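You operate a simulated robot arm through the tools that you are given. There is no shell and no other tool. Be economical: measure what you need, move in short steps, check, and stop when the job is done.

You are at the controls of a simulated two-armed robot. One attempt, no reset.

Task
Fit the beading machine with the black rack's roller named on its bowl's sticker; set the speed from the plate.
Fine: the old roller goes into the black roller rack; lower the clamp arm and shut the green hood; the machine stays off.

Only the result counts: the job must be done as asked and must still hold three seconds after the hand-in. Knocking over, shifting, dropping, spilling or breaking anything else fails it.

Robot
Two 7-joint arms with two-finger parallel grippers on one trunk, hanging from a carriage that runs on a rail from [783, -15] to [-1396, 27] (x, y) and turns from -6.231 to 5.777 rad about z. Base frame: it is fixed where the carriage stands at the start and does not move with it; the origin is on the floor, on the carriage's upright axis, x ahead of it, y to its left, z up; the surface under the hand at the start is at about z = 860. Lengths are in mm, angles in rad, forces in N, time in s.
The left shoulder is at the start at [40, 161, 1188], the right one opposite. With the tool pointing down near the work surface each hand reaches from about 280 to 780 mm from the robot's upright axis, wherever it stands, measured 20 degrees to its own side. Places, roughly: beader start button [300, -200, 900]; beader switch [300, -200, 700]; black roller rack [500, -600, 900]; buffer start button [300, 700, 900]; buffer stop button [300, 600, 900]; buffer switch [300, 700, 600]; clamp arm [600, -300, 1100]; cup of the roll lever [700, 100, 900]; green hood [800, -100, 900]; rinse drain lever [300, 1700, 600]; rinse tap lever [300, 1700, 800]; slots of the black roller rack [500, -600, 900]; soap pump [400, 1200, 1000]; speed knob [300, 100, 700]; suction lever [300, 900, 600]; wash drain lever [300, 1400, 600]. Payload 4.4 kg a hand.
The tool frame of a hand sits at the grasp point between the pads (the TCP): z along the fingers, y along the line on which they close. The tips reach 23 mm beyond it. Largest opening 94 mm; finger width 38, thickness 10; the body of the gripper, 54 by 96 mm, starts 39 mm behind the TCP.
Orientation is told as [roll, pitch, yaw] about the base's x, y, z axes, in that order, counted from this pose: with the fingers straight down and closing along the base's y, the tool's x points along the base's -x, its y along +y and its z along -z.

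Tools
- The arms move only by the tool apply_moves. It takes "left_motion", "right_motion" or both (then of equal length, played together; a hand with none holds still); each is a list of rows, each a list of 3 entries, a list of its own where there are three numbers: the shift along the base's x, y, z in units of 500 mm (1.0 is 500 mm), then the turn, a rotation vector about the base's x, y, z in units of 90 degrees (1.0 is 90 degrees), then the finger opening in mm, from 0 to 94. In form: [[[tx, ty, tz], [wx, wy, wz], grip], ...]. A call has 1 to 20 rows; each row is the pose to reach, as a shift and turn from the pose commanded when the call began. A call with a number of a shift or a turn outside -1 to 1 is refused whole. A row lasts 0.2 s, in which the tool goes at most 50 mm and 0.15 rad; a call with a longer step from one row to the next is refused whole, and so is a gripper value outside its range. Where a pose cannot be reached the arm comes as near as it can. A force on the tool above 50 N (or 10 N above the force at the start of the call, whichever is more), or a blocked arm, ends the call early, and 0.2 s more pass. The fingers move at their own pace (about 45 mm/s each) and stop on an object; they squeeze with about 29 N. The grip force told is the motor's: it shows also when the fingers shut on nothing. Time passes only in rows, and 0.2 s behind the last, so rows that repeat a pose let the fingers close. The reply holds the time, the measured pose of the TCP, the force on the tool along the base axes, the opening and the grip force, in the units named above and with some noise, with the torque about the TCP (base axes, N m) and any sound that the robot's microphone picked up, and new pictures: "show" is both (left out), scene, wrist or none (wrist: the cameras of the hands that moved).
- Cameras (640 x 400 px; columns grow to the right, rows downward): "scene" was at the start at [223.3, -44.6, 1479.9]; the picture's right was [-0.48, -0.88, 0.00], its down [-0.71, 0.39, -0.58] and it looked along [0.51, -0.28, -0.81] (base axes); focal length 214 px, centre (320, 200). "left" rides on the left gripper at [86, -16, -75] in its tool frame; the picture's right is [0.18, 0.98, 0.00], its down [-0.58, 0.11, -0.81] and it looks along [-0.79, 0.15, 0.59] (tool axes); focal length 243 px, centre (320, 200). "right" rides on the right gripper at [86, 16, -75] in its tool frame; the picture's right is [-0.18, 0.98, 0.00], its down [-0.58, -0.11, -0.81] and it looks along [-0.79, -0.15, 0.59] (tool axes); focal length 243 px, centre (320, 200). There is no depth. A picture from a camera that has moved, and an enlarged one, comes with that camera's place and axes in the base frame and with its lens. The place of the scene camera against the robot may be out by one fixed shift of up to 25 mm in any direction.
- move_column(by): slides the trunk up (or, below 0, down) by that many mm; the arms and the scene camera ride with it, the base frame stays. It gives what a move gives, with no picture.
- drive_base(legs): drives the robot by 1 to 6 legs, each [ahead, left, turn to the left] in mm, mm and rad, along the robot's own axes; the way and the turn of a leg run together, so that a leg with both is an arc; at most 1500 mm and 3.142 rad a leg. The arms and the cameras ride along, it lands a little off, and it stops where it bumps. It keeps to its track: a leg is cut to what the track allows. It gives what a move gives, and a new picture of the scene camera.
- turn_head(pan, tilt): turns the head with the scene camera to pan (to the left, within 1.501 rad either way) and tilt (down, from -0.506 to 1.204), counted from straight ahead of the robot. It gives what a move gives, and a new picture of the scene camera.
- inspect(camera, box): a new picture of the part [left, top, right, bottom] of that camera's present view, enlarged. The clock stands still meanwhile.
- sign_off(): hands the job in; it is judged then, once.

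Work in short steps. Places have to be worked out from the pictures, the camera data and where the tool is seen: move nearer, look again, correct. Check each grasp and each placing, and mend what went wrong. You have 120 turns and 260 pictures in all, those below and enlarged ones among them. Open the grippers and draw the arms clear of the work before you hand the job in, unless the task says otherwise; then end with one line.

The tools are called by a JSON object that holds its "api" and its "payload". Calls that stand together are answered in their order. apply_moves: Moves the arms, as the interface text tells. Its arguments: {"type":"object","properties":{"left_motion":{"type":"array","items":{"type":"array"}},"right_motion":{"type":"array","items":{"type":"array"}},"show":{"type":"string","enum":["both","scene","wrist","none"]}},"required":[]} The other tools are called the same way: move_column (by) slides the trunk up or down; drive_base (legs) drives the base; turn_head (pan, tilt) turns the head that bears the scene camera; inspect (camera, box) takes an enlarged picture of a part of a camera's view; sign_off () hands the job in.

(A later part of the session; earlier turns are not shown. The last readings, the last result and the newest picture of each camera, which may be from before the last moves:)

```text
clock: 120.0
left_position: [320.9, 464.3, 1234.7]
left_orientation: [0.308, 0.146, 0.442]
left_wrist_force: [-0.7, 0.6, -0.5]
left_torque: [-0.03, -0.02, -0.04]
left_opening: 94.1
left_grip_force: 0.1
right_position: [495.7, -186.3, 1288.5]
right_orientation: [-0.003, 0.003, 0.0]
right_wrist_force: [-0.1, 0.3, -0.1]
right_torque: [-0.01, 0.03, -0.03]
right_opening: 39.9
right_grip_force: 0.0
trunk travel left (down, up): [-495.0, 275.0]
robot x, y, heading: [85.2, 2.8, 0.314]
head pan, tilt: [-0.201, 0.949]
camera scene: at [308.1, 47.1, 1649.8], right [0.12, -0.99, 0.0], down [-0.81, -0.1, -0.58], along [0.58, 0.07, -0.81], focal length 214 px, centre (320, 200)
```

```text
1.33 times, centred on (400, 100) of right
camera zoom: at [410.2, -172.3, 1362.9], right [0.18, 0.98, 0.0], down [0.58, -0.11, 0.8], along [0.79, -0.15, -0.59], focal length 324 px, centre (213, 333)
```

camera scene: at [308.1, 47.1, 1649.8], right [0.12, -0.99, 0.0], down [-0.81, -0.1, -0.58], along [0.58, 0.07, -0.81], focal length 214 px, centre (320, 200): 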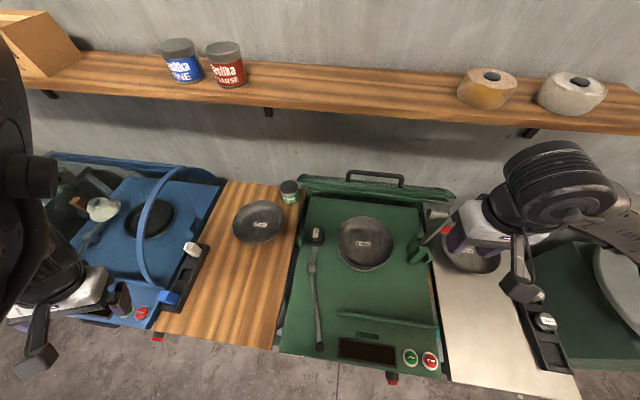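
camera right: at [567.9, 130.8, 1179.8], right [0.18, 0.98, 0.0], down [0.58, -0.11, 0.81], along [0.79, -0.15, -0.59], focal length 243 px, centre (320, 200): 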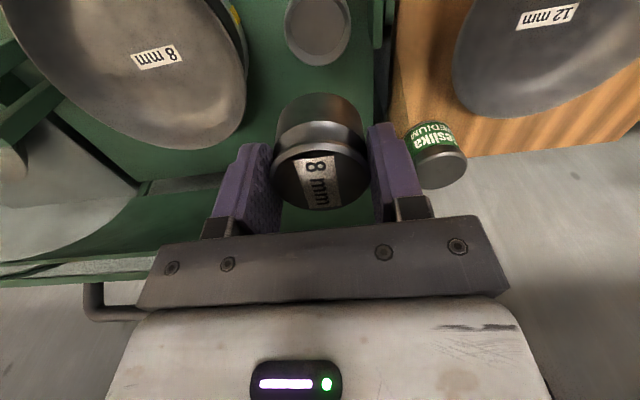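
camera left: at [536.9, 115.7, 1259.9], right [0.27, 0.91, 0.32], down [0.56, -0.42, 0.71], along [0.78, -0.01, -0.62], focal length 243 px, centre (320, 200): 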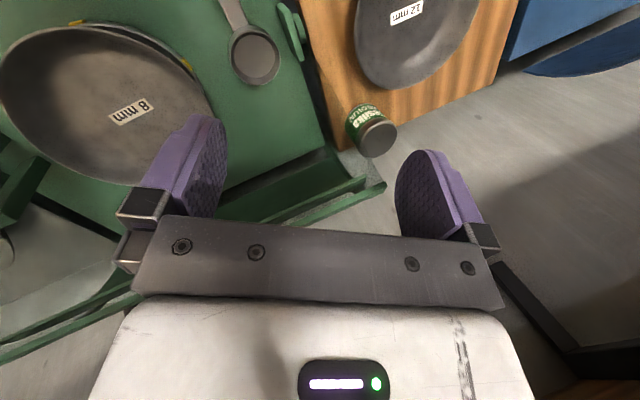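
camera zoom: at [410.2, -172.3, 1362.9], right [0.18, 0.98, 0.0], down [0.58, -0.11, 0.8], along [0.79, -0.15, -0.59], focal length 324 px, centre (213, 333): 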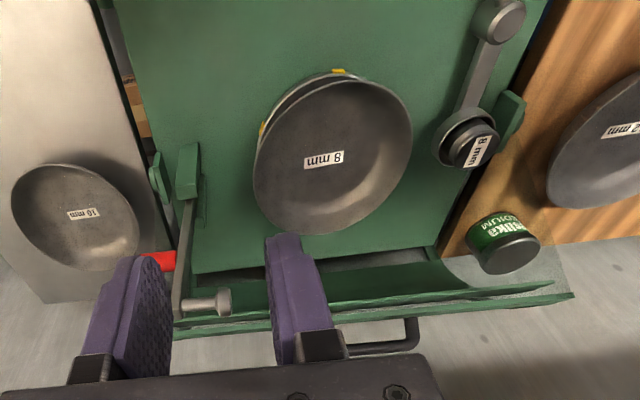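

The clamp is a clevis hinged along x at about [664, −253]: it stands upright (top ≈ 1136) and must swing towards +y onto the bowl. I will grip the bar near its top across x and walk it down an arc; first I straighten the base and turn the hand.

{"api": "drive_base", "payload": {"legs": [[0, 0, -0.315]]}}

{"api": "apply_moves", "payload": {"right_motion": [[[0.01, 0, 0.02], [0, 0, -0.09], 40], [[0.02, 0, 0.02], [0, 0, -0.18], 40], [[0.03, 0, 0.02], [0, 0, -0.27], 40], [[0.04, 0, 0.02], [0, 0, -0.36], 40], [[0.05, 0, 0.02], [0, 0, -0.45], 40], [[0.06, 0, 0.02], [0, 0, -0.54], 40], [[0.07, 0, 0.02], [0, 0, -0.63], 40], [[0.08, 0, 0.02], [0, 0, -0.72], 40], [[0.08, 0, 0.02], [0, 0, -0.8], 40], [[0.08, 0, 0.02], [0, 0, -0.8], 40]]}}

```text
clock: 121.4
left_position: [455.2, 368.6, 1233.8]
left_orientation: [0.306, 0.145, 0.126]
left_wrist_force: [0.3, 0.0, -0.8]
left_torque: [0.0, 0.03, -0.02]
left_opening: 93.9
left_grip_force: 0.0
right_position: [419.0, -306.4, 1288.5]
right_orientation: [-0.001, 0.002, -0.316]
right_wrist_force: [0.1, 0.0, -0.2]
right_torque: [-0.01, 0.05, 0.06]
right_opening: 40.3
right_grip_force: 0.0
trunk travel left (down, up): [-495.0, 275.0]
robot x, y, heading: [83.8, -1.5, 0.002]
head pan, tilt: [-0.201, 0.949]
camera scene: at [315.4, -25.5, 1649.9], right [-0.2, -0.98, 0.0], down [-0.8, 0.16, -0.58], along [0.57, -0.11, -0.81], focal length 214 px, centre (320, 200)
```

scene: 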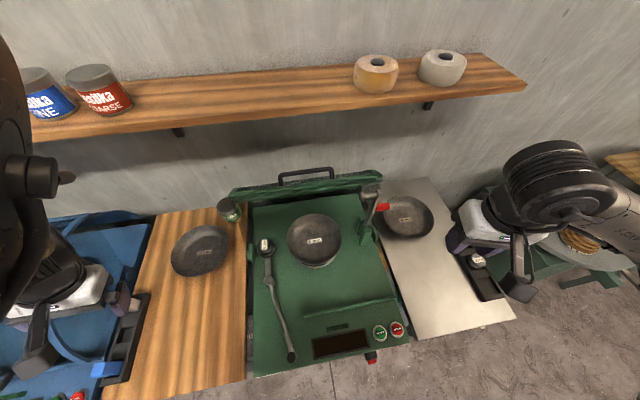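

```text
clock: 123.6
left_position: [454.0, 369.3, 1234.3]
left_orientation: [0.308, 0.148, 0.128]
left_wrist_force: [-0.7, 0.5, 0.4]
left_torque: [-0.02, 0.02, 0.0]
left_opening: 94.0
left_grip_force: 0.1
right_position: [457.6, -304.8, 1300.5]
right_orientation: [-0.002, 0.003, -1.574]
right_wrist_force: [0.7, 0.6, 0.2]
right_torque: [0.01, 0.02, 0.01]
right_opening: 40.0
right_grip_force: 0.1
trunk travel left (down, up): [-495.0, 275.0]
robot x, y, heading: [83.2, -2.4, 0.002]
head pan, tilt: [-0.201, 0.949]
camera scene: at [315.5, -25.4, 1650.0], right [-0.2, -0.98, 0.0], down [-0.8, 0.16, -0.58], along [0.57, -0.11, -0.81], focal length 214 px, centre (320, 200)
camera right: at [475.4, -219.0, 1373.4], right [0.98, -0.19, 0.0], down [-0.11, -0.58, 0.81], along [-0.15, -0.79, -0.59], focal length 243 px, centre (320, 200)
```

scene: 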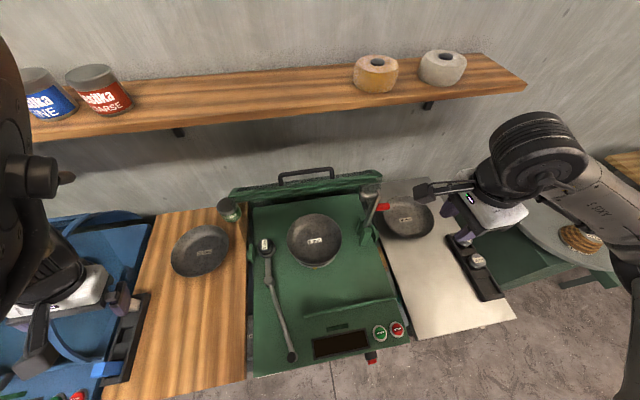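
right: 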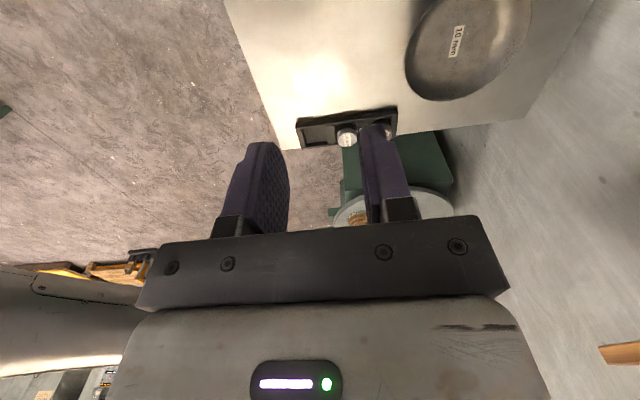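

The yaw works freely. I bring the hand to the bowl side of the clamp so that its camera looks at the bar.

{"api": "apply_moves", "payload": {"right_motion": [[[0.06, 0.06, 0.02], [0, 0, 0], 40], [[0.12, 0.12, 0.02], [0, 0, 0], 40], [[0.18, 0.18, 0.02], [0, 0, 0], 40], [[0.24, 0.24, 0], [0, 0, 0], 40], [[0.3, 0.3, -0.02], [0, 0, 0], 40], [[0.36, 0.35, -0.04], [0, 0, 0], 40], [[0.37, 0.36, -0.08], [0, 0, 0], 40], [[0.37, 0.36, -0.08], [0, 0, 0], 40]], "show": "both"}}

{"api": "inspect", "payload": {"camera": "right", "box": [180, 0, 460, 175]}}

```text
clock: 125.4
left_position: [454.3, 369.9, 1233.9]
left_orientation: [0.307, 0.146, 0.126]
left_wrist_force: [-1.4, 0.2, 0.0]
left_torque: [-0.01, 0.01, 0.01]
left_opening: 94.0
left_grip_force: 0.0
right_position: [645.2, -126.2, 1258.1]
right_orientation: [0.0, 0.003, -1.572]
right_wrist_force: [0.4, -0.1, 0.0]
right_torque: [0.01, 0.0, 0.0]
right_opening: 40.1
right_grip_force: 0.0
trunk travel left (down, up): [-495.0, 275.0]
robot x, y, heading: [79.1, -1.5, 0.005]
head pan, tilt: [-0.201, 0.949]
camera scene: at [315.5, -25.4, 1650.0], right [-0.2, -0.98, 0.0], down [-0.8, 0.16, -0.58], along [0.57, -0.11, -0.81], focal length 214 px, centre (320, 200)
camera right: at [661.4, -41.0, 1332.6], right [0.98, -0.19, 0.0], down [-0.11, -0.58, 0.81], along [-0.15, -0.79, -0.59], focal length 243 px, centre (320, 200)
```

scene: 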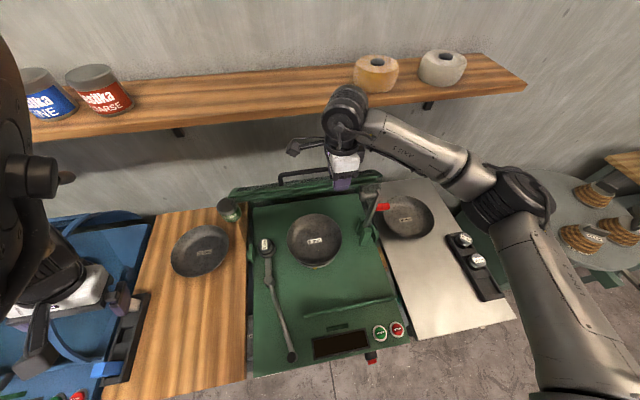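
right: 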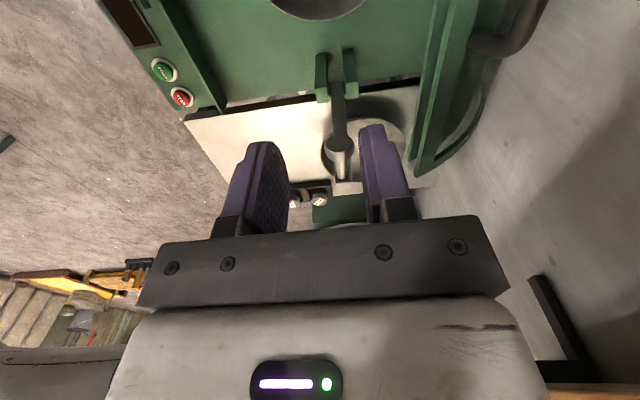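

```text
2.29 times, centred on (320, 88) of right
camera zoom: at [661.4, -41.0, 1332.6], right [0.98, -0.19, 0.0], down [-0.11, -0.58, 0.81], along [-0.15, -0.79, -0.59], focal length 555 px, centre (320, 457)
```

zoom: 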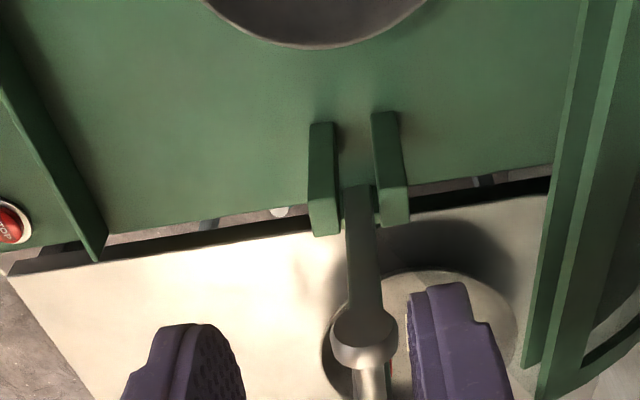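

Two views give the pad disc at [650, −206, 1148] and the bar at about [650, −247], 20 mm wide. I go above the bar, open to 50, and come down over it to z ≈ 1126.

{"api": "apply_moves", "payload": {"right_motion": [[[0.005, -0.08, 0], [0, 0, 0], 54], [[0.01, -0.16, 0], [0, 0, 0], 54], [[0.01, -0.242, 0], [0, 0, 0], 54], [[0.01, -0.242, -0.06], [0, 0, 0], 54], [[0.01, -0.242, -0.12], [0, 0, 0], 54], [[0.01, -0.242, -0.15], [0, 0, 0], 54], [[0.01, -0.242, -0.15], [0, 0, 0], 54]], "show": "both"}}

{"api": "inspect", "payload": {"camera": "scene", "box": [320, 140, 440, 240]}}

```text
clock: 127.0
left_position: [454.3, 368.4, 1233.8]
left_orientation: [0.307, 0.146, 0.126]
left_wrist_force: [-1.0, 0.6, -0.6]
left_torque: [0.01, -0.02, 0.04]
left_opening: 94.1
left_grip_force: 0.1
right_position: [648.4, -243.6, 1182.7]
right_orientation: [0.001, 0.0, -1.573]
right_wrist_force: [-0.8, 0.2, 0.1]
right_torque: [0.03, -0.02, 0.02]
right_opening: 54.0
right_grip_force: 0.1
trunk travel left (down, up): [-495.0, 275.0]
robot x, y, heading: [88.0, -5.0, 0.003]
head pan, tilt: [-0.201, 0.949]
camera scene: at [315.5, -25.4, 1650.0], right [-0.2, -0.98, 0.0], down [-0.8, 0.16, -0.58], along [0.57, -0.11, -0.81], focal length 214 px, centre (320, 200)
camera right: at [665.4, -158.2, 1256.4], right [0.98, -0.19, 0.0], down [-0.11, -0.58, 0.81], along [-0.15, -0.79, -0.59], focal length 243 px, centre (320, 200)
```

scene: 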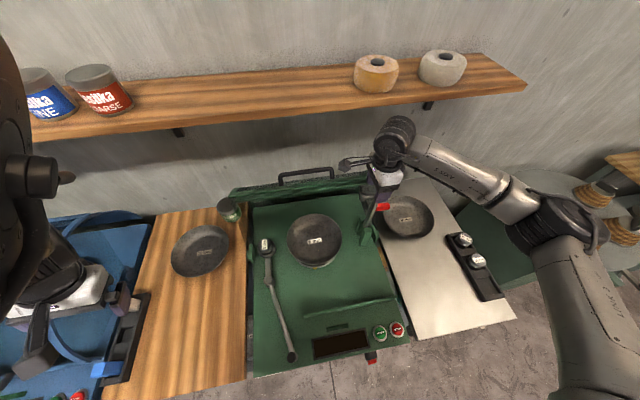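
right: 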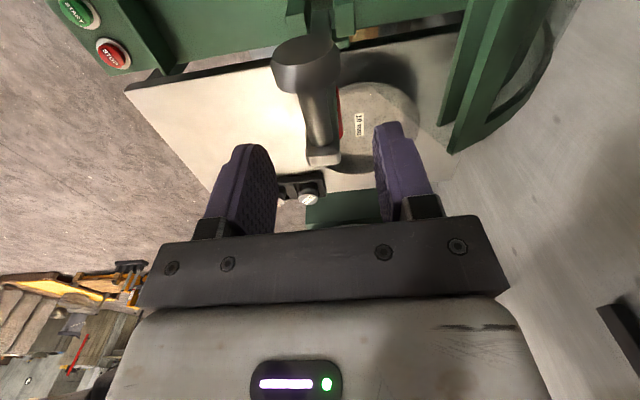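

```text
4.00 times, centred on (380, 190) of scene
camera zoom: at [315.5, -25.4, 1650.0], right [-0.2, -0.98, 0.0], down [-0.8, 0.16, -0.58], along [0.57, -0.11, -0.81], focal length 858 px, centre (80, 240)
```

zoom: 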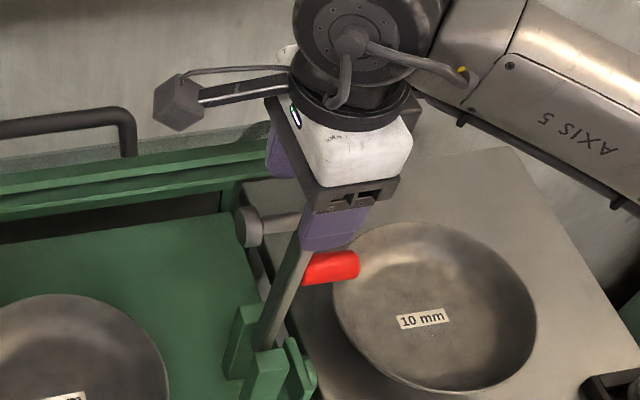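

The bar is centred between the fingers. I shift 4 mm to −y, descend to z ≈ 1127 and close.

{"api": "apply_moves", "payload": {"right_motion": [[[0, -0.008, -0.04], [0, 0, 0], 54], [[0, -0.008, -0.08], [0, 0, 0], 54], [[0, -0.008, -0.11], [0, 0, 0], 54], [[0, -0.008, -0.11], [0, 0, 0], 40], [[0, -0.008, -0.11], [0, 0, 0], 20], [[0, -0.008, -0.11], [0, 0, 0], 5], [[0, -0.008, -0.11], [0, 0, 0], 5]], "show": "wrist"}}

{"api": "inspect", "payload": {"camera": "scene", "box": [320, 140, 440, 240]}}

```text
clock: 128.6
left_position: [453.8, 367.7, 1234.4]
left_orientation: [0.308, 0.147, 0.126]
left_wrist_force: [0.6, 0.6, -0.7]
left_torque: [0.01, -0.04, 0.03]
left_opening: 94.0
left_grip_force: 0.1
right_position: [649.5, -248.4, 1128.3]
right_orientation: [-0.001, 0.0, -1.573]
right_wrist_force: [-3.8, 0.3, -0.8]
right_torque: [-0.14, -0.93, -0.49]
right_opening: 19.8
right_grip_force: 44.9
trunk travel left (down, up): [-495.0, 275.0]
robot x, y, heading: [85.6, -2.1, 0.003]
head pan, tilt: [-0.201, 0.949]
camera right: at [665.3, -162.5, 1203.3], right [0.98, -0.19, 0.0], down [-0.11, -0.58, 0.81], along [-0.15, -0.79, -0.59], focal length 243 px, centre (320, 200)
```

right: 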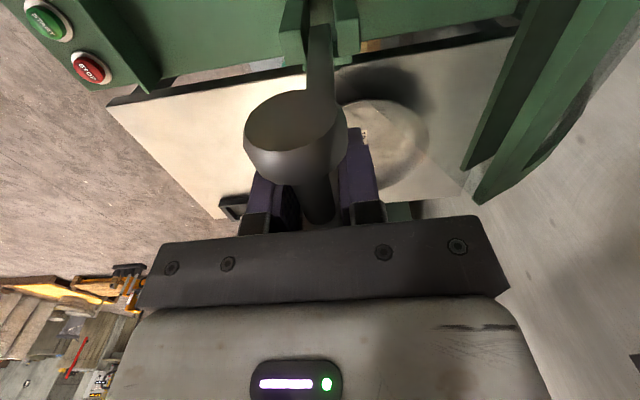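

```text
4.00 times, centred on (380, 190) of scene
camera zoom: at [315.2, -25.4, 1649.9], right [-0.2, -0.98, 0.0], down [-0.8, 0.16, -0.58], along [0.57, -0.11, -0.81], focal length 858 px, centre (80, 240)
```

zoom: 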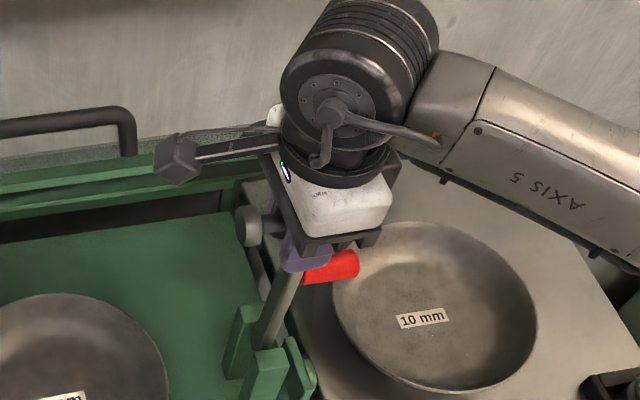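

The bar is gripped (19.8 mm). I walk it down the arc about the pivot in 5° steps, first to 45°, and watch the force.

{"api": "apply_moves", "payload": {"right_motion": [[[0, 0.031, -0.0014], [0, 0, 0], 5], [[0, 0.0618, -0.0054], [0, 0, 0], 5], [[0, 0.0921, -0.0121], [0, 0, 0], 5], [[0, 0.1218, -0.0215], [0, 0, 0], 5], [[0, 0.1504, -0.0334], [0, 0, 0], 5], [[0, 0.178, -0.0477], [0, 0, 0], 5], [[0, 0.2042, -0.0644], [0, 0, 0], 5], [[0, 0.2288, -0.0833], [0, 0, 0], 5], [[0, 0.2517, -0.1043], [0, 0, 0], 5], [[0, 0.2517, -0.1043], [0, 0, 0], 5]], "show": "both"}}

{"api": "inspect", "payload": {"camera": "scene", "box": [280, 150, 420, 260]}}

```text
clock: 130.8
left_position: [455.7, 369.4, 1233.1]
left_orientation: [0.308, 0.145, 0.125]
left_wrist_force: [0.4, -0.3, -0.6]
left_torque: [-0.04, 0.0, -0.03]
left_opening: 93.9
left_grip_force: 0.0
right_position: [651.4, -125.4, 1079.3]
right_orientation: [0.002, 0.003, -1.572]
right_wrist_force: [12.6, -0.1, 4.0]
right_torque: [-0.12, 0.87, -0.68]
right_opening: 20.0
right_grip_force: 45.1
trunk travel left (down, up): [-495.0, 275.0]
robot x, y, heading: [82.5, 1.6, 0.001]
head pan, tilt: [-0.201, 0.949]
camera scene: at [316.6, -25.3, 1650.3], right [-0.2, -0.98, 0.0], down [-0.8, 0.16, -0.58], along [0.57, -0.11, -0.81], focal length 214 px, centre (320, 200)
camera right: at [667.3, -39.3, 1153.5], right [0.98, -0.19, 0.0], down [-0.11, -0.58, 0.8], along [-0.15, -0.79, -0.59], focal length 243 px, centre (320, 200)
```

scene: 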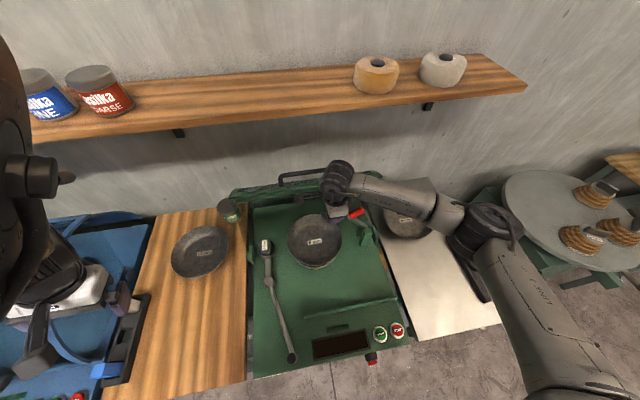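
right: 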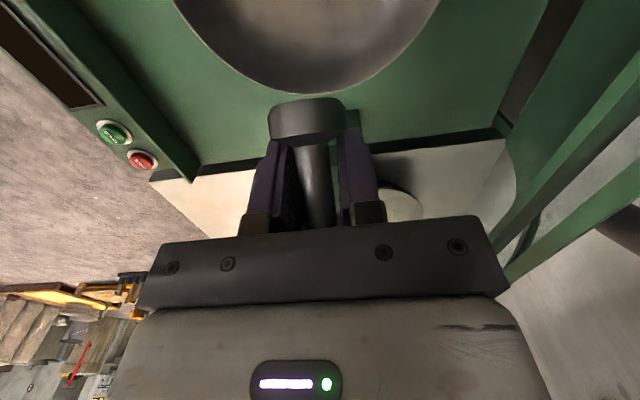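

```text
3.64 times, centred on (350, 205) of scene
camera zoom: at [316.6, -25.3, 1650.3], right [-0.2, -0.98, 0.0], down [-0.8, 0.16, -0.58], along [0.57, -0.11, -0.81], focal length 780 px, centre (211, 182)
```

zoom: 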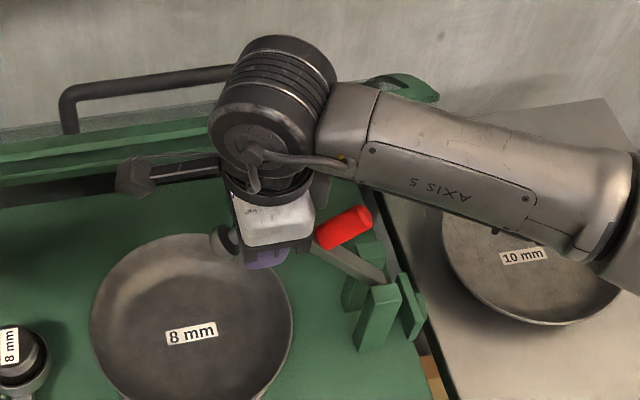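

The bar follows well. I continue to about 75° and check the clearance to the bowl.

{"api": "apply_moves", "payload": {"right_motion": [[[0, 0.021, -0.0229], [0, 0, 0], 5], [[0, 0.0399, -0.0475], [0, 0, 0], 5], [[0, 0.0566, -0.0737], [0, 0, 0], 5], [[0, 0.0709, -0.1013], [0, 0, 0], 5], [[0, 0.0828, -0.13], [0, 0, 0], 5], [[0, 0.0921, -0.1596], [0, 0, 0], 5], [[0, 0.0921, -0.1596], [0, 0, 0], 5]], "show": "wrist"}}

{"api": "inspect", "payload": {"camera": "scene", "box": [280, 170, 420, 280]}}

```text
clock: 132.4
left_position: [457.9, 371.7, 1236.1]
left_orientation: [0.31, 0.143, 0.125]
left_wrist_force: [0.3, -0.4, 0.7]
left_torque: [0.01, 0.0, -0.04]
left_opening: 93.8
left_grip_force: 0.1
right_position: [652.9, -74.6, 997.3]
right_orientation: [0.004, 0.005, -1.572]
right_wrist_force: [19.1, 19.7, 8.3]
right_torque: [-1.2, 0.84, -1.34]
right_opening: 19.9
right_grip_force: 44.8
trunk travel left (down, up): [-495.0, 275.0]
robot x, y, heading: [83.3, 0.3, 0.003]
head pan, tilt: [-0.201, 0.949]
camera right: at [668.3, 10.5, 1072.0], right [0.98, -0.19, 0.0], down [-0.11, -0.59, 0.8], along [-0.15, -0.79, -0.6], focal length 243 px, centre (320, 200)
```

right: 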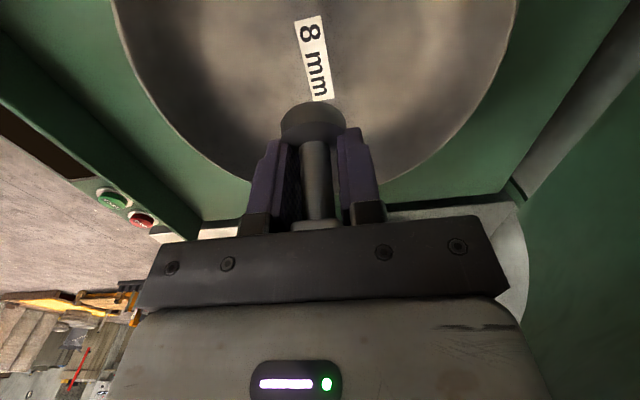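

```text
3.64 times, centred on (350, 225) of scene
camera zoom: at [317.5, -23.8, 1650.6], right [-0.2, -0.98, 0.0], down [-0.8, 0.16, -0.58], along [0.57, -0.11, -0.81], focal length 780 px, centre (211, 109)
```

zoom: 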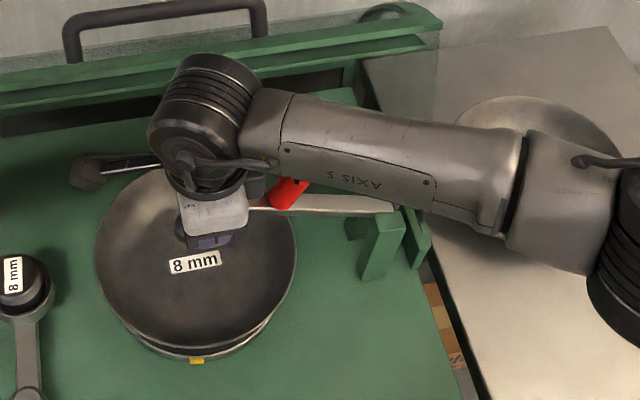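

Nearly down; the pad hangs over the bowl's middle. I continue in small steps to contact, giving 3 mm relief in y.

{"api": "apply_moves", "payload": {"right_motion": [[[0, 0.009, -0.015], [0, 0, 0], 5], [[0, 0.013, -0.03], [0, 0, 0], 5], [[0, 0.016, -0.045], [0, 0, 0], 5], [[0, 0.018, -0.06], [0, 0, 0], 5], [[0, 0.018, -0.06], [0, 0, 0], 5]], "show": "wrist"}}

{"api": "inspect", "payload": {"camera": "scene", "box": [280, 170, 420, 280]}}

```text
clock: 133.6
left_position: [457.1, 369.0, 1235.9]
left_orientation: [0.308, 0.143, 0.125]
left_wrist_force: [0.5, -0.1, 0.7]
left_torque: [0.03, -0.02, -0.01]
left_opening: 94.2
left_grip_force: 0.0
right_position: [652.5, -70.6, 966.2]
right_orientation: [-0.001, 0.002, -1.575]
right_wrist_force: [14.5, 4.2, 1.2]
right_torque: [-1.37, 0.74, -1.71]
right_opening: 20.3
right_grip_force: 44.7
trunk travel left (down, up): [-495.0, 275.0]
robot x, y, heading: [82.3, -2.5, 0.0]
head pan, tilt: [-0.201, 0.949]
camera right: at [668.8, 14.8, 1040.8], right [0.98, -0.19, 0.0], down [-0.11, -0.58, 0.81], along [-0.15, -0.79, -0.59], focal length 243 px, centre (320, 200)
```

right: 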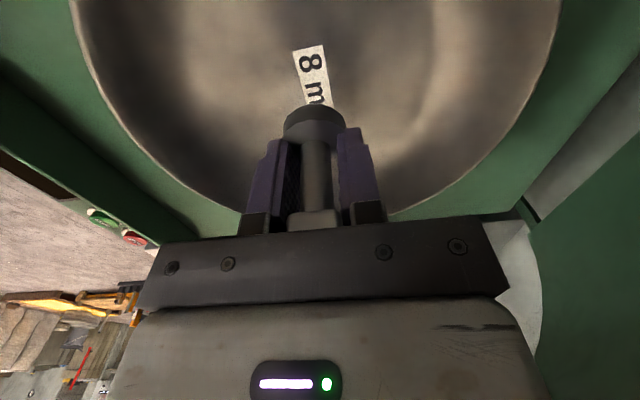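

```text
3.64 times, centred on (350, 225) of scene
camera zoom: at [316.7, -25.2, 1650.4], right [-0.2, -0.98, 0.0], down [-0.8, 0.16, -0.58], along [0.57, -0.11, -0.81], focal length 780 px, centre (211, 109)
```

zoom: 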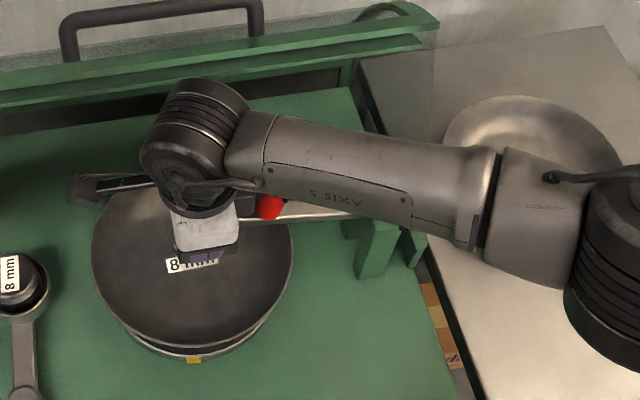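

No downward contact yet. I go on down in small steps.

{"api": "apply_moves", "payload": {"right_motion": [[[0, 0.001, -0.01], [0, 0, 0], 5], [[0, 0.001, -0.02], [0, 0, 0], 5], [[0, 0.001, -0.03], [0, 0, 0], 5], [[0, 0.001, -0.038], [0, 0, 0], 5], [[0, 0.001, -0.038], [0, 0, 0], 5]], "show": "wrist"}}

```text
clock: 134.8
left_position: [456.4, 369.6, 1235.1]
left_orientation: [0.307, 0.142, 0.126]
left_wrist_force: [0.0, 0.7, 0.5]
left_torque: [-0.01, 0.01, -0.01]
left_opening: 94.0
left_grip_force: 0.1
right_position: [652.0, -69.1, 947.7]
right_orientation: [0.002, 0.002, -1.573]
right_wrist_force: [13.5, 3.5, 1.2]
right_torque: [-1.43, 0.55, -1.63]
right_opening: 20.3
right_grip_force: 45.2
trunk travel left (down, up): [-495.0, 275.0]
robot x, y, heading: [82.5, -1.5, 0.004]
head pan, tilt: [-0.201, 0.949]
camera right: at [668.7, 16.6, 1022.6], right [0.98, -0.19, 0.0], down [-0.11, -0.58, 0.8], along [-0.15, -0.79, -0.59], focal length 243 px, centre (320, 200)
```

right: 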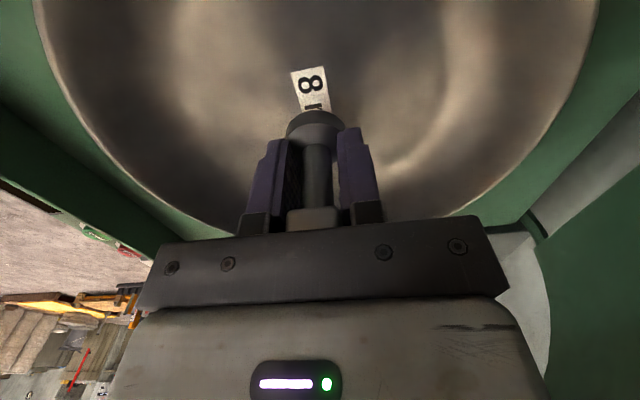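

Still moving freely. Further down in small steps.

{"api": "apply_moves", "payload": {"right_motion": [[[0, 0, -0.008], [0, 0, 0], 5], [[0, 0, -0.016], [0, 0, 0], 5], [[0, 0, -0.024], [0, 0, 0], 5], [[0, 0, -0.03], [0, 0, 0], 5], [[0, 0, -0.03], [0, 0, 0], 5]], "show": "wrist"}}

{"api": "inspect", "payload": {"camera": "scene", "box": [280, 170, 420, 280]}}

```text
clock: 136.0
left_position: [456.6, 369.3, 1233.4]
left_orientation: [0.307, 0.143, 0.126]
left_wrist_force: [0.3, 0.1, -0.1]
left_torque: [0.0, 0.0, 0.01]
left_opening: 94.1
left_grip_force: 0.1
right_position: [653.2, -69.0, 935.0]
right_orientation: [0.001, 0.004, -1.573]
right_wrist_force: [17.6, 4.5, -1.3]
right_torque: [-1.38, 0.72, -1.67]
right_opening: 19.8
right_grip_force: 45.3
trunk travel left (down, up): [-495.0, 275.0]
robot x, y, heading: [83.9, -6.3, 0.003]
head pan, tilt: [-0.201, 0.949]
camera right: at [668.7, 16.8, 1009.5], right [0.98, -0.19, 0.0], down [-0.11, -0.58, 0.8], along [-0.15, -0.79, -0.59], focal length 243 px, centre (320, 200)
```

right: 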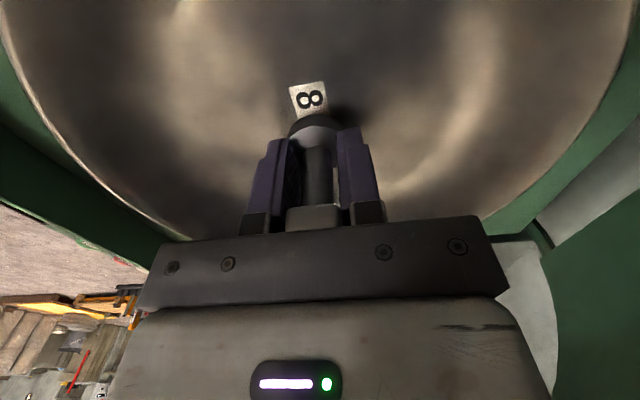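

```text
3.64 times, centred on (350, 225) of scene
camera zoom: at [317.0, -25.1, 1650.5], right [-0.2, -0.98, 0.0], down [-0.8, 0.16, -0.58], along [0.57, -0.11, -0.81], focal length 780 px, centre (211, 109)
```

zoom: 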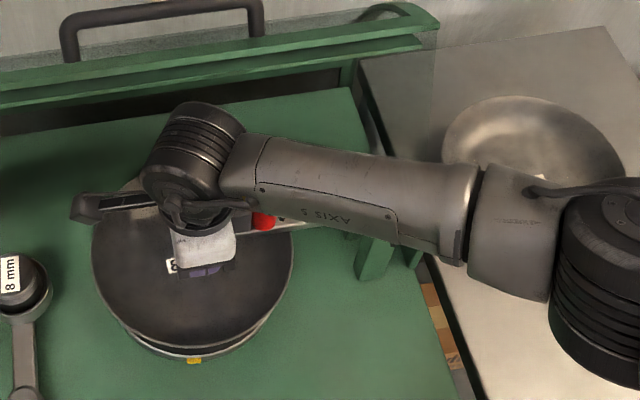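

The pad is close to the bowl's floor by its shadow. A few more millimetres.

{"api": "apply_moves", "payload": {"right_motion": [[[0, 0, -0.006], [0, 0, 0], 5], [[0, 0, -0.012], [0, 0, 0], 5], [[0, 0, -0.018], [0, 0, 0], 5], [[0, 0, -0.024], [0, 0, 0], 5], [[0, 0, -0.024], [0, 0, 0], 5]], "show": "wrist"}}

```text
clock: 137.4
left_position: [455.0, 369.1, 1232.3]
left_orientation: [0.307, 0.144, 0.125]
left_wrist_force: [-0.5, 0.5, -0.1]
left_torque: [-0.02, -0.03, 0.04]
left_opening: 94.1
left_grip_force: 0.1
right_position: [652.1, -68.4, 926.7]
right_orientation: [0.006, 0.006, -1.579]
right_wrist_force: [-0.2, 1.7, 16.9]
right_torque: [-1.15, 0.16, -2.03]
right_opening: 19.7
right_grip_force: 44.8
trunk travel left (down, up): [-495.0, 275.0]
robot x, y, heading: [87.6, -2.2, 0.002]
head pan, tilt: [-0.201, 0.949]
stopped in row 5 (right hand): the force on the tool passed its limit at 51 N (the readings are from after the stop); the commanded pose is now the measured one
camera right: at [669.0, 16.1, 1001.9], right [0.98, -0.19, 0.01], down [-0.12, -0.59, 0.8], along [-0.15, -0.79, -0.6], focal length 243 px, centre (320, 200)
```

right: 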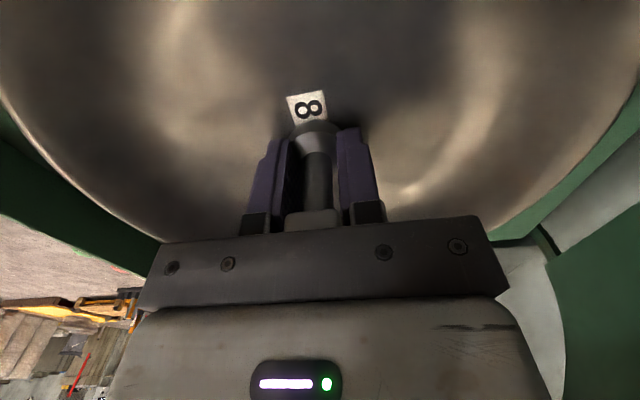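

Contact at z 927: the pad is on the bowl. I open and rise straight up.

{"api": "apply_moves", "payload": {"right_motion": [[[0, 0, 0.004], [0, 0, 0], 30], [[0, 0, 0.004], [0, 0, 0], 44], [[0, 0, 0.006], [0, 0, 0], 50], [[0, 0, 0.04], [0, 0, 0], 50], [[0, 0, 0.1], [0, 0, 0], 50], [[0, 0, 0.18], [0, 0, 0], 50], [[0, 0, 0.26], [0, 0, 0], 50], [[0, 0, 0.34], [0, 0, 0], 50], [[-0.02, 0, 0.42], [0, 0, 0], 50]], "show": "both"}}

{"api": "inspect", "payload": {"camera": "right", "box": [180, 0, 500, 200]}}

```text
clock: 139.4
left_position: [455.2, 367.9, 1234.3]
left_orientation: [0.308, 0.146, 0.126]
left_wrist_force: [0.0, -0.2, -0.7]
left_torque: [0.02, -0.03, -0.01]
left_opening: 94.0
left_grip_force: 0.2
right_position: [639.0, -67.1, 1130.6]
right_orientation: [0.003, 0.005, -1.572]
right_wrist_force: [0.3, -0.6, -0.7]
right_torque: [0.02, 0.0, 0.01]
right_opening: 50.2
right_grip_force: 0.2
trunk travel left (down, up): [-495.0, 275.0]
robot x, y, heading: [80.9, -2.4, 0.003]
head pan, tilt: [-0.201, 0.949]
camera scene: at [315.4, -25.5, 1649.9], right [-0.2, -0.98, 0.0], down [-0.8, 0.16, -0.58], along [0.57, -0.11, -0.81], focal length 214 px, centre (320, 200)
camera right: at [655.4, 18.1, 1205.1], right [0.98, -0.19, 0.0], down [-0.11, -0.59, 0.8], along [-0.15, -0.79, -0.6], focal length 243 px, centre (320, 200)
```

scene: 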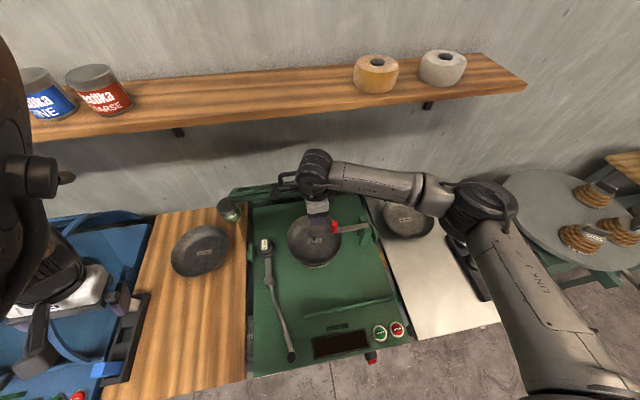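
right: 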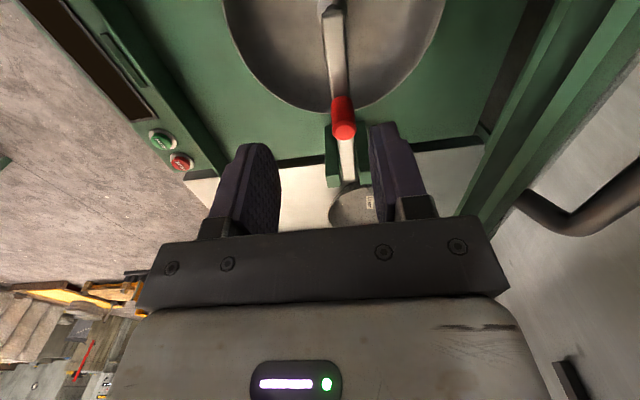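

```text
2.00 times, centred on (340, 100) of right
camera zoom: at [655.4, 18.1, 1205.1], right [0.98, -0.19, 0.0], down [-0.11, -0.59, 0.8], along [-0.15, -0.79, -0.6], focal length 485 px, centre (280, 400)
```

zoom: 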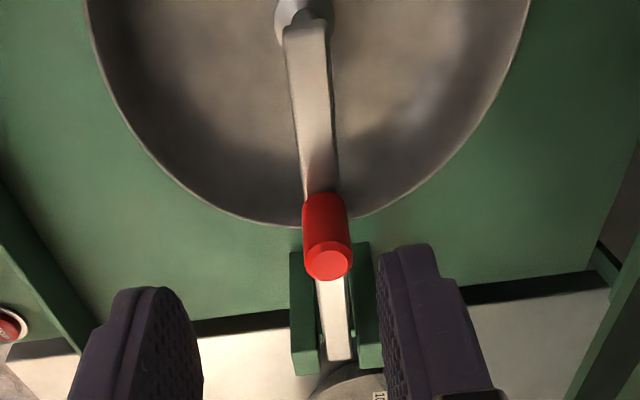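

The clamp is down on the bowl. Now the hood: I pull the right hand aside and look at the hood, its pivots and its handle.

{"api": "apply_moves", "payload": {"right_motion": [[[-0.06, -0.06, 0.06], [0, 0, 0.05], 50], [[-0.12, -0.12, 0.12], [0, 0, 0.1], 50], [[-0.18, -0.18, 0.16], [0, 0, 0.19], 50], [[-0.24, -0.24, 0.2], [0, 0, 0.28], 50], [[-0.3, -0.3, 0.24], [0, 0, 0.37], 50], [[-0.36, -0.36, 0.28], [0, 0, 0.46], 50], [[-0.4, -0.42, 0.3], [0, 0, 0.55], 50], [[-0.42, -0.48, 0.3], [0, 0, 0.64], 50], [[-0.44, -0.54, 0.3], [0, 0, 0.73], 50], [[-0.46, -0.6, 0.3], [0, 0, 0.82], 50]], "show": "none"}}

{"api": "turn_head", "payload": {"pan": -0.1, "tilt": 0.75}}

{"api": "inspect", "payload": {"camera": "scene", "box": [210, 140, 450, 300]}}

```text
refused: row 1 steps farther than a row can; nothing moved
```

```text
clock: 140.1
left_position: [454.7, 369.0, 1233.7]
left_orientation: [0.308, 0.146, 0.127]
left_wrist_force: [-0.2, 0.2, 0.1]
left_torque: [0.01, 0.0, 0.02]
left_opening: 93.9
left_grip_force: 0.1
right_position: [639.9, -65.6, 1129.3]
right_orientation: [0.002, 0.008, -1.573]
right_wrist_force: [0.1, -0.3, 0.5]
right_torque: [-0.01, -0.01, -0.01]
right_opening: 50.1
right_grip_force: 0.1
trunk travel left (down, up): [-495.0, 275.0]
robot x, y, heading: [82.0, -3.4, 0.003]
head pan, tilt: [-0.099, 0.75]
camera scene: at [326.5, -19.1, 1665.4], right [-0.1, -1.0, 0.0], down [-0.68, 0.07, -0.73], along [0.73, -0.07, -0.68], focal length 214 px, centre (320, 200)
```

scene: 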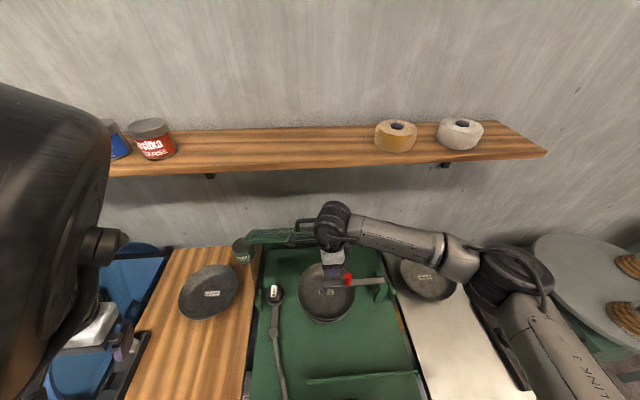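

```text
2.50 times, centred on (330, 220) of scene
camera zoom: at [326.5, -19.1, 1665.4], right [-0.1, -1.0, 0.0], down [-0.68, 0.07, -0.73], along [0.73, -0.07, -0.68], focal length 536 px, centre (295, 150)
```

zoom: 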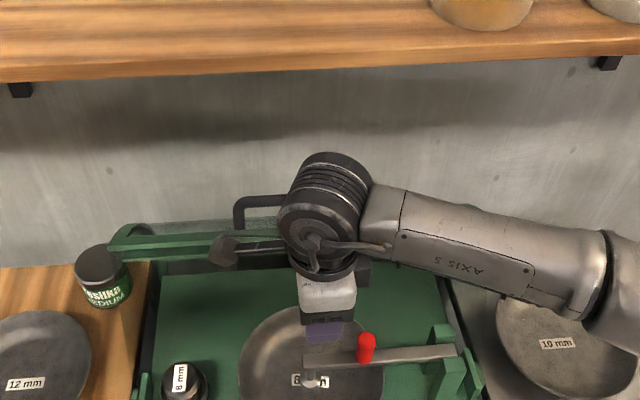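

I repeat the retreat with shorter steps.

{"api": "apply_moves", "payload": {"right_motion": [[[-0.05, -0.03, 0.05], [0, 0, 0.05], 50], [[-0.1, -0.06, 0.1], [0, 0, 0.1], 50], [[-0.15, -0.11, 0.14], [0, 0, 0.19], 50], [[-0.2, -0.17, 0.18], [0, 0, 0.28], 50], [[-0.25, -0.23, 0.22], [0, 0, 0.37], 50], [[-0.3, -0.29, 0.26], [0, 0, 0.46], 50], [[-0.34, -0.36, 0.28], [0, 0, 0.55], 50], [[-0.38, -0.43, 0.3], [0, 0, 0.64], 50], [[-0.4, -0.51, 0.3], [0, 0, 0.73], 50], [[-0.42, -0.59, 0.3], [0, 0, 0.82], 50]], "show": "scene"}}

{"api": "inspect", "payload": {"camera": "scene", "box": [210, 200, 450, 350]}}

```text
clock: 142.3
left_position: [455.0, 368.0, 1234.5]
left_orientation: [0.307, 0.148, 0.127]
left_wrist_force: [0.4, 0.1, -0.3]
left_torque: [-0.02, 0.0, 0.01]
left_opening: 93.9
left_grip_force: 0.1
right_position: [427.8, -364.0, 1284.7]
right_orientation: [0.004, 0.008, -0.284]
right_wrist_force: [-0.2, 0.5, -0.4]
right_torque: [0.02, 0.01, 0.0]
right_opening: 49.9
right_grip_force: 0.0
trunk travel left (down, up): [-495.0, 275.0]
robot x, y, heading: [82.8, -1.1, 0.002]
head pan, tilt: [-0.099, 0.75]
camera scene: at [326.2, -19.2, 1665.4], right [-0.1, -1.0, 0.0], down [-0.68, 0.07, -0.73], along [0.73, -0.07, -0.68], focal length 214 px, centre (320, 200)
```

scene: 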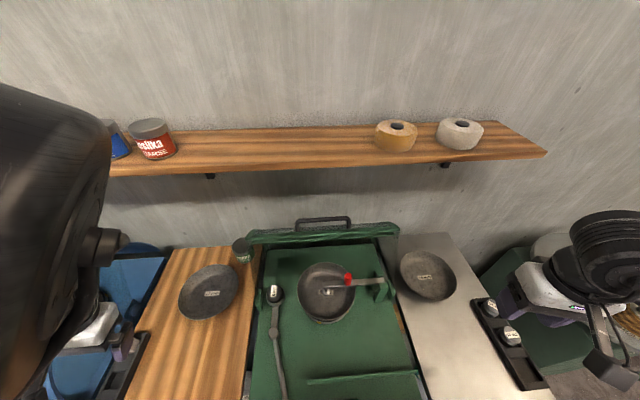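

```text
2.67 times, centred on (330, 275) of scene
camera zoom: at [326.2, -19.2, 1665.4], right [-0.1, -1.0, 0.0], down [-0.68, 0.07, -0.73], along [0.73, -0.07, -0.68], focal length 572 px, centre (293, 0)
```

zoom: 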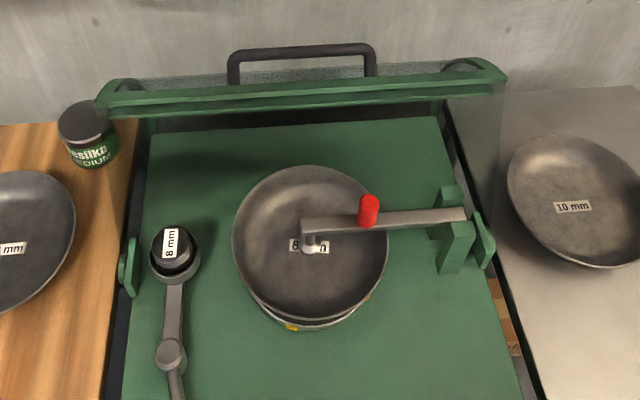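

The hood swings about side pivots near [650, ·, 895]; its black handle is at about [807, y −75, 1105]. The shelf rules out a vertical hand there, so I will grip the handle with the fingers tilted 45° forward. First I bring the hand over with yaw −90°.

{"api": "apply_moves", "payload": {"right_motion": [[[0.02, 0.05, 0.02], [0, 0, -0.09], 50], [[0.05, 0.11, 0.03], [0, 0, -0.18], 50], [[0.08, 0.17, 0.04], [0, 0, -0.27], 50], [[0.11, 0.23, 0.04], [0, 0, -0.36], 50], [[0.14, 0.29, 0.04], [0, 0, -0.45], 50], [[0.17, 0.35, 0.04], [0, 0, -0.54], 50], [[0.2, 0.41, 0.04], [0, 0, -0.63], 50], [[0.23, 0.47, 0.04], [0, 0, -0.72], 50], [[0.26, 0.53, 0.04], [0, 0, -0.81], 50], [[0.28, 0.56, 0.04], [0, 0, -0.818], 50]], "show": "none"}}

{"api": "apply_moves", "payload": {"right_motion": [[[0.01, 0, 0], [0, -0.09, 0], 60], [[0.02, 0, 0], [0, -0.18, 0], 60], [[0.04, 0, -0.01], [0, -0.27, 0], 60], [[0.06, 0, -0.02], [0, -0.36, 0], 60], [[0.08, 0, -0.03], [0, -0.45, 0], 60], [[0.1, 0, -0.04], [0, -0.5, 0], 60], [[0.1, 0, -0.04], [0, -0.5, 0], 60]], "show": "both"}}

{"api": "inspect", "payload": {"camera": "scene", "box": [210, 170, 450, 320]}}

```text
clock: 144.5
left_position: [453.9, 368.4, 1234.2]
left_orientation: [0.306, 0.147, 0.125]
left_wrist_force: [0.2, 0.2, -0.3]
left_torque: [0.04, 0.02, -0.01]
left_opening: 94.1
left_grip_force: 0.1
right_position: [568.0, -81.9, 1305.8]
right_orientation: [0.003, 0.007, -1.571]
right_wrist_force: [0.5, -0.7, 0.2]
right_torque: [-0.02, 0.01, 0.03]
right_opening: 50.0
right_grip_force: 0.1
trunk travel left (down, up): [-495.0, 275.0]
robot x, y, heading: [85.2, -2.2, 0.002]
head pan, tilt: [-0.099, 0.75]
```

```text
clock: 146.1
left_position: [453.4, 369.0, 1234.4]
left_orientation: [0.307, 0.147, 0.124]
left_wrist_force: [0.1, 0.1, -0.2]
left_torque: [0.0, -0.02, 0.02]
left_opening: 94.1
left_grip_force: 0.0
right_position: [620.2, -83.7, 1284.0]
right_orientation: [0.789, 0.005, -1.564]
right_wrist_force: [0.0, -0.3, 0.6]
right_torque: [-0.01, 0.02, 0.02]
right_opening: 60.2
right_grip_force: 0.0
trunk travel left (down, up): [-495.0, 275.0]
robot x, y, heading: [84.1, -1.5, 0.003]
head pan, tilt: [-0.099, 0.75]
camera scene: at [326.5, -19.1, 1665.5], right [-0.1, -1.0, 0.0], down [-0.68, 0.07, -0.73], along [0.73, -0.07, -0.68], focal length 214 px, centre (320, 200)
camera right: at [578.1, 1.0, 1348.1], right [0.69, -0.18, 0.7], down [-0.65, -0.59, 0.49], along [0.32, -0.79, -0.52], focal length 243 px, centre (320, 200)
```

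scene: 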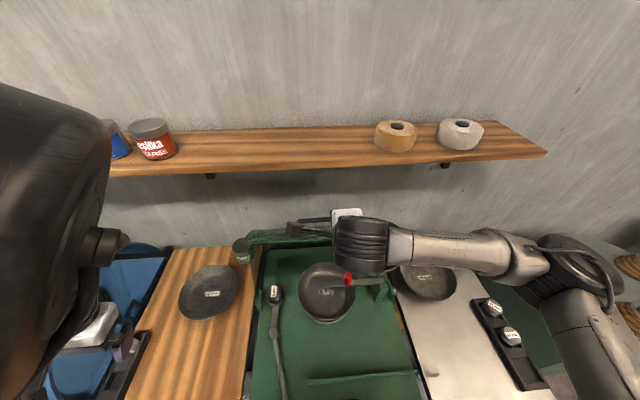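
right: 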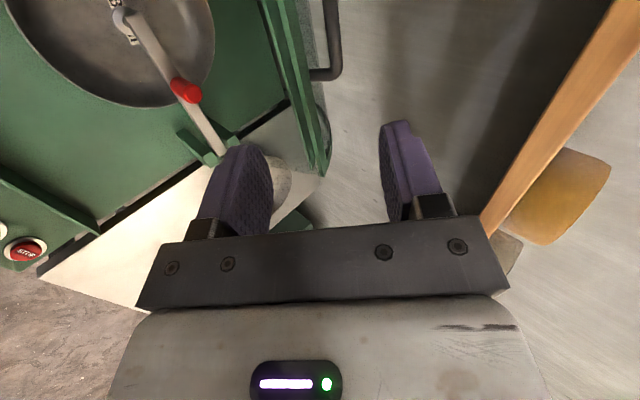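

```text
2.67 times, centred on (330, 245) of scene
camera zoom: at [326.5, -19.1, 1665.5], right [-0.1, -1.0, 0.0], down [-0.68, 0.07, -0.73], along [0.73, -0.07, -0.68], focal length 572 px, centre (293, 80)
```

zoom: 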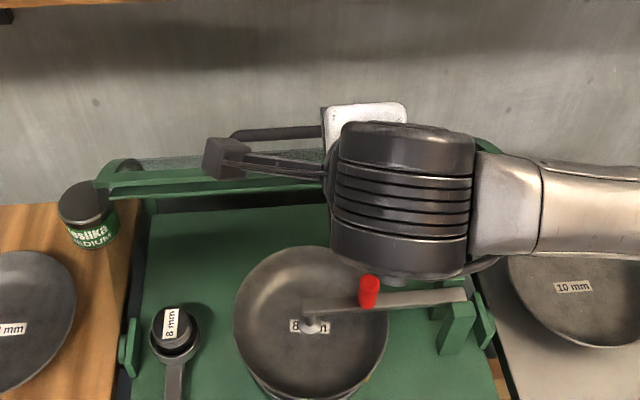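

The handle's right corner shows in the wrist view. I move closer along the approach line for a second bearing.

{"api": "apply_moves", "payload": {"right_motion": [[[0.06, 0.02, -0.02], [0, 0, 0], 60], [[0.12, 0.04, -0.05], [0, 0, 0], 60], [[0.18, 0.06, -0.08], [0, 0, 0], 60], [[0.2, 0.08, -0.1], [0, 0, 0], 60], [[0.2, 0.08, -0.1], [0, 0, 0], 60]], "show": "wrist"}}

{"api": "inspect", "payload": {"camera": "scene", "box": [250, 180, 410, 280]}}

```text
clock: 147.3
left_position: [454.3, 368.7, 1234.6]
left_orientation: [0.309, 0.147, 0.125]
left_wrist_force: [-0.3, -0.2, -0.1]
left_torque: [-0.02, 0.0, -0.02]
left_opening: 94.0
left_grip_force: 0.1
right_position: [718.8, -43.6, 1231.4]
right_orientation: [0.786, 0.004, -1.566]
right_wrist_force: [0.7, -0.3, 0.0]
right_torque: [0.02, -0.02, 0.02]
right_opening: 59.7
right_grip_force: 0.1
trunk travel left (down, up): [-495.0, 275.0]
robot x, y, heading: [86.4, 1.3, 0.003]
head pan, tilt: [-0.099, 0.75]
camera right: at [676.8, 41.8, 1295.7], right [0.69, -0.18, 0.7], down [-0.65, -0.59, 0.49], along [0.32, -0.79, -0.52], focal length 243 px, centre (320, 200)
```

right: 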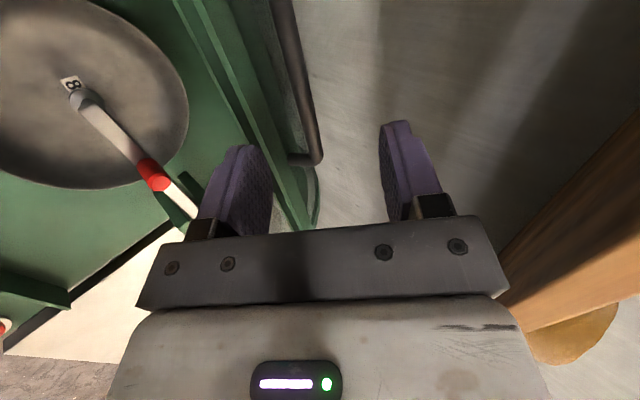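

```text
4.00 times, centred on (330, 230) of scene
camera zoom: at [326.5, -19.1, 1665.5], right [-0.1, -1.0, 0.0], down [-0.68, 0.07, -0.73], along [0.73, -0.07, -0.68], focal length 858 px, centre (280, 80)
```

zoom: 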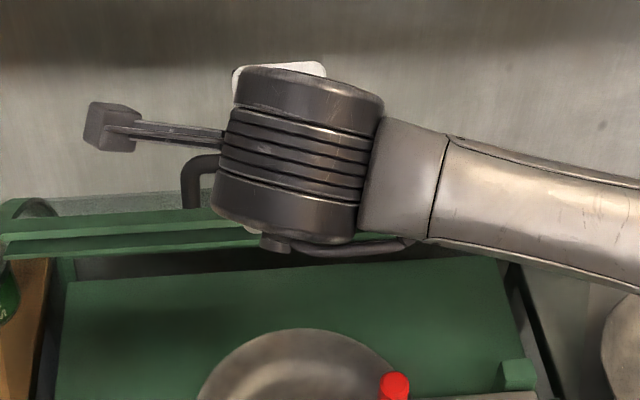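

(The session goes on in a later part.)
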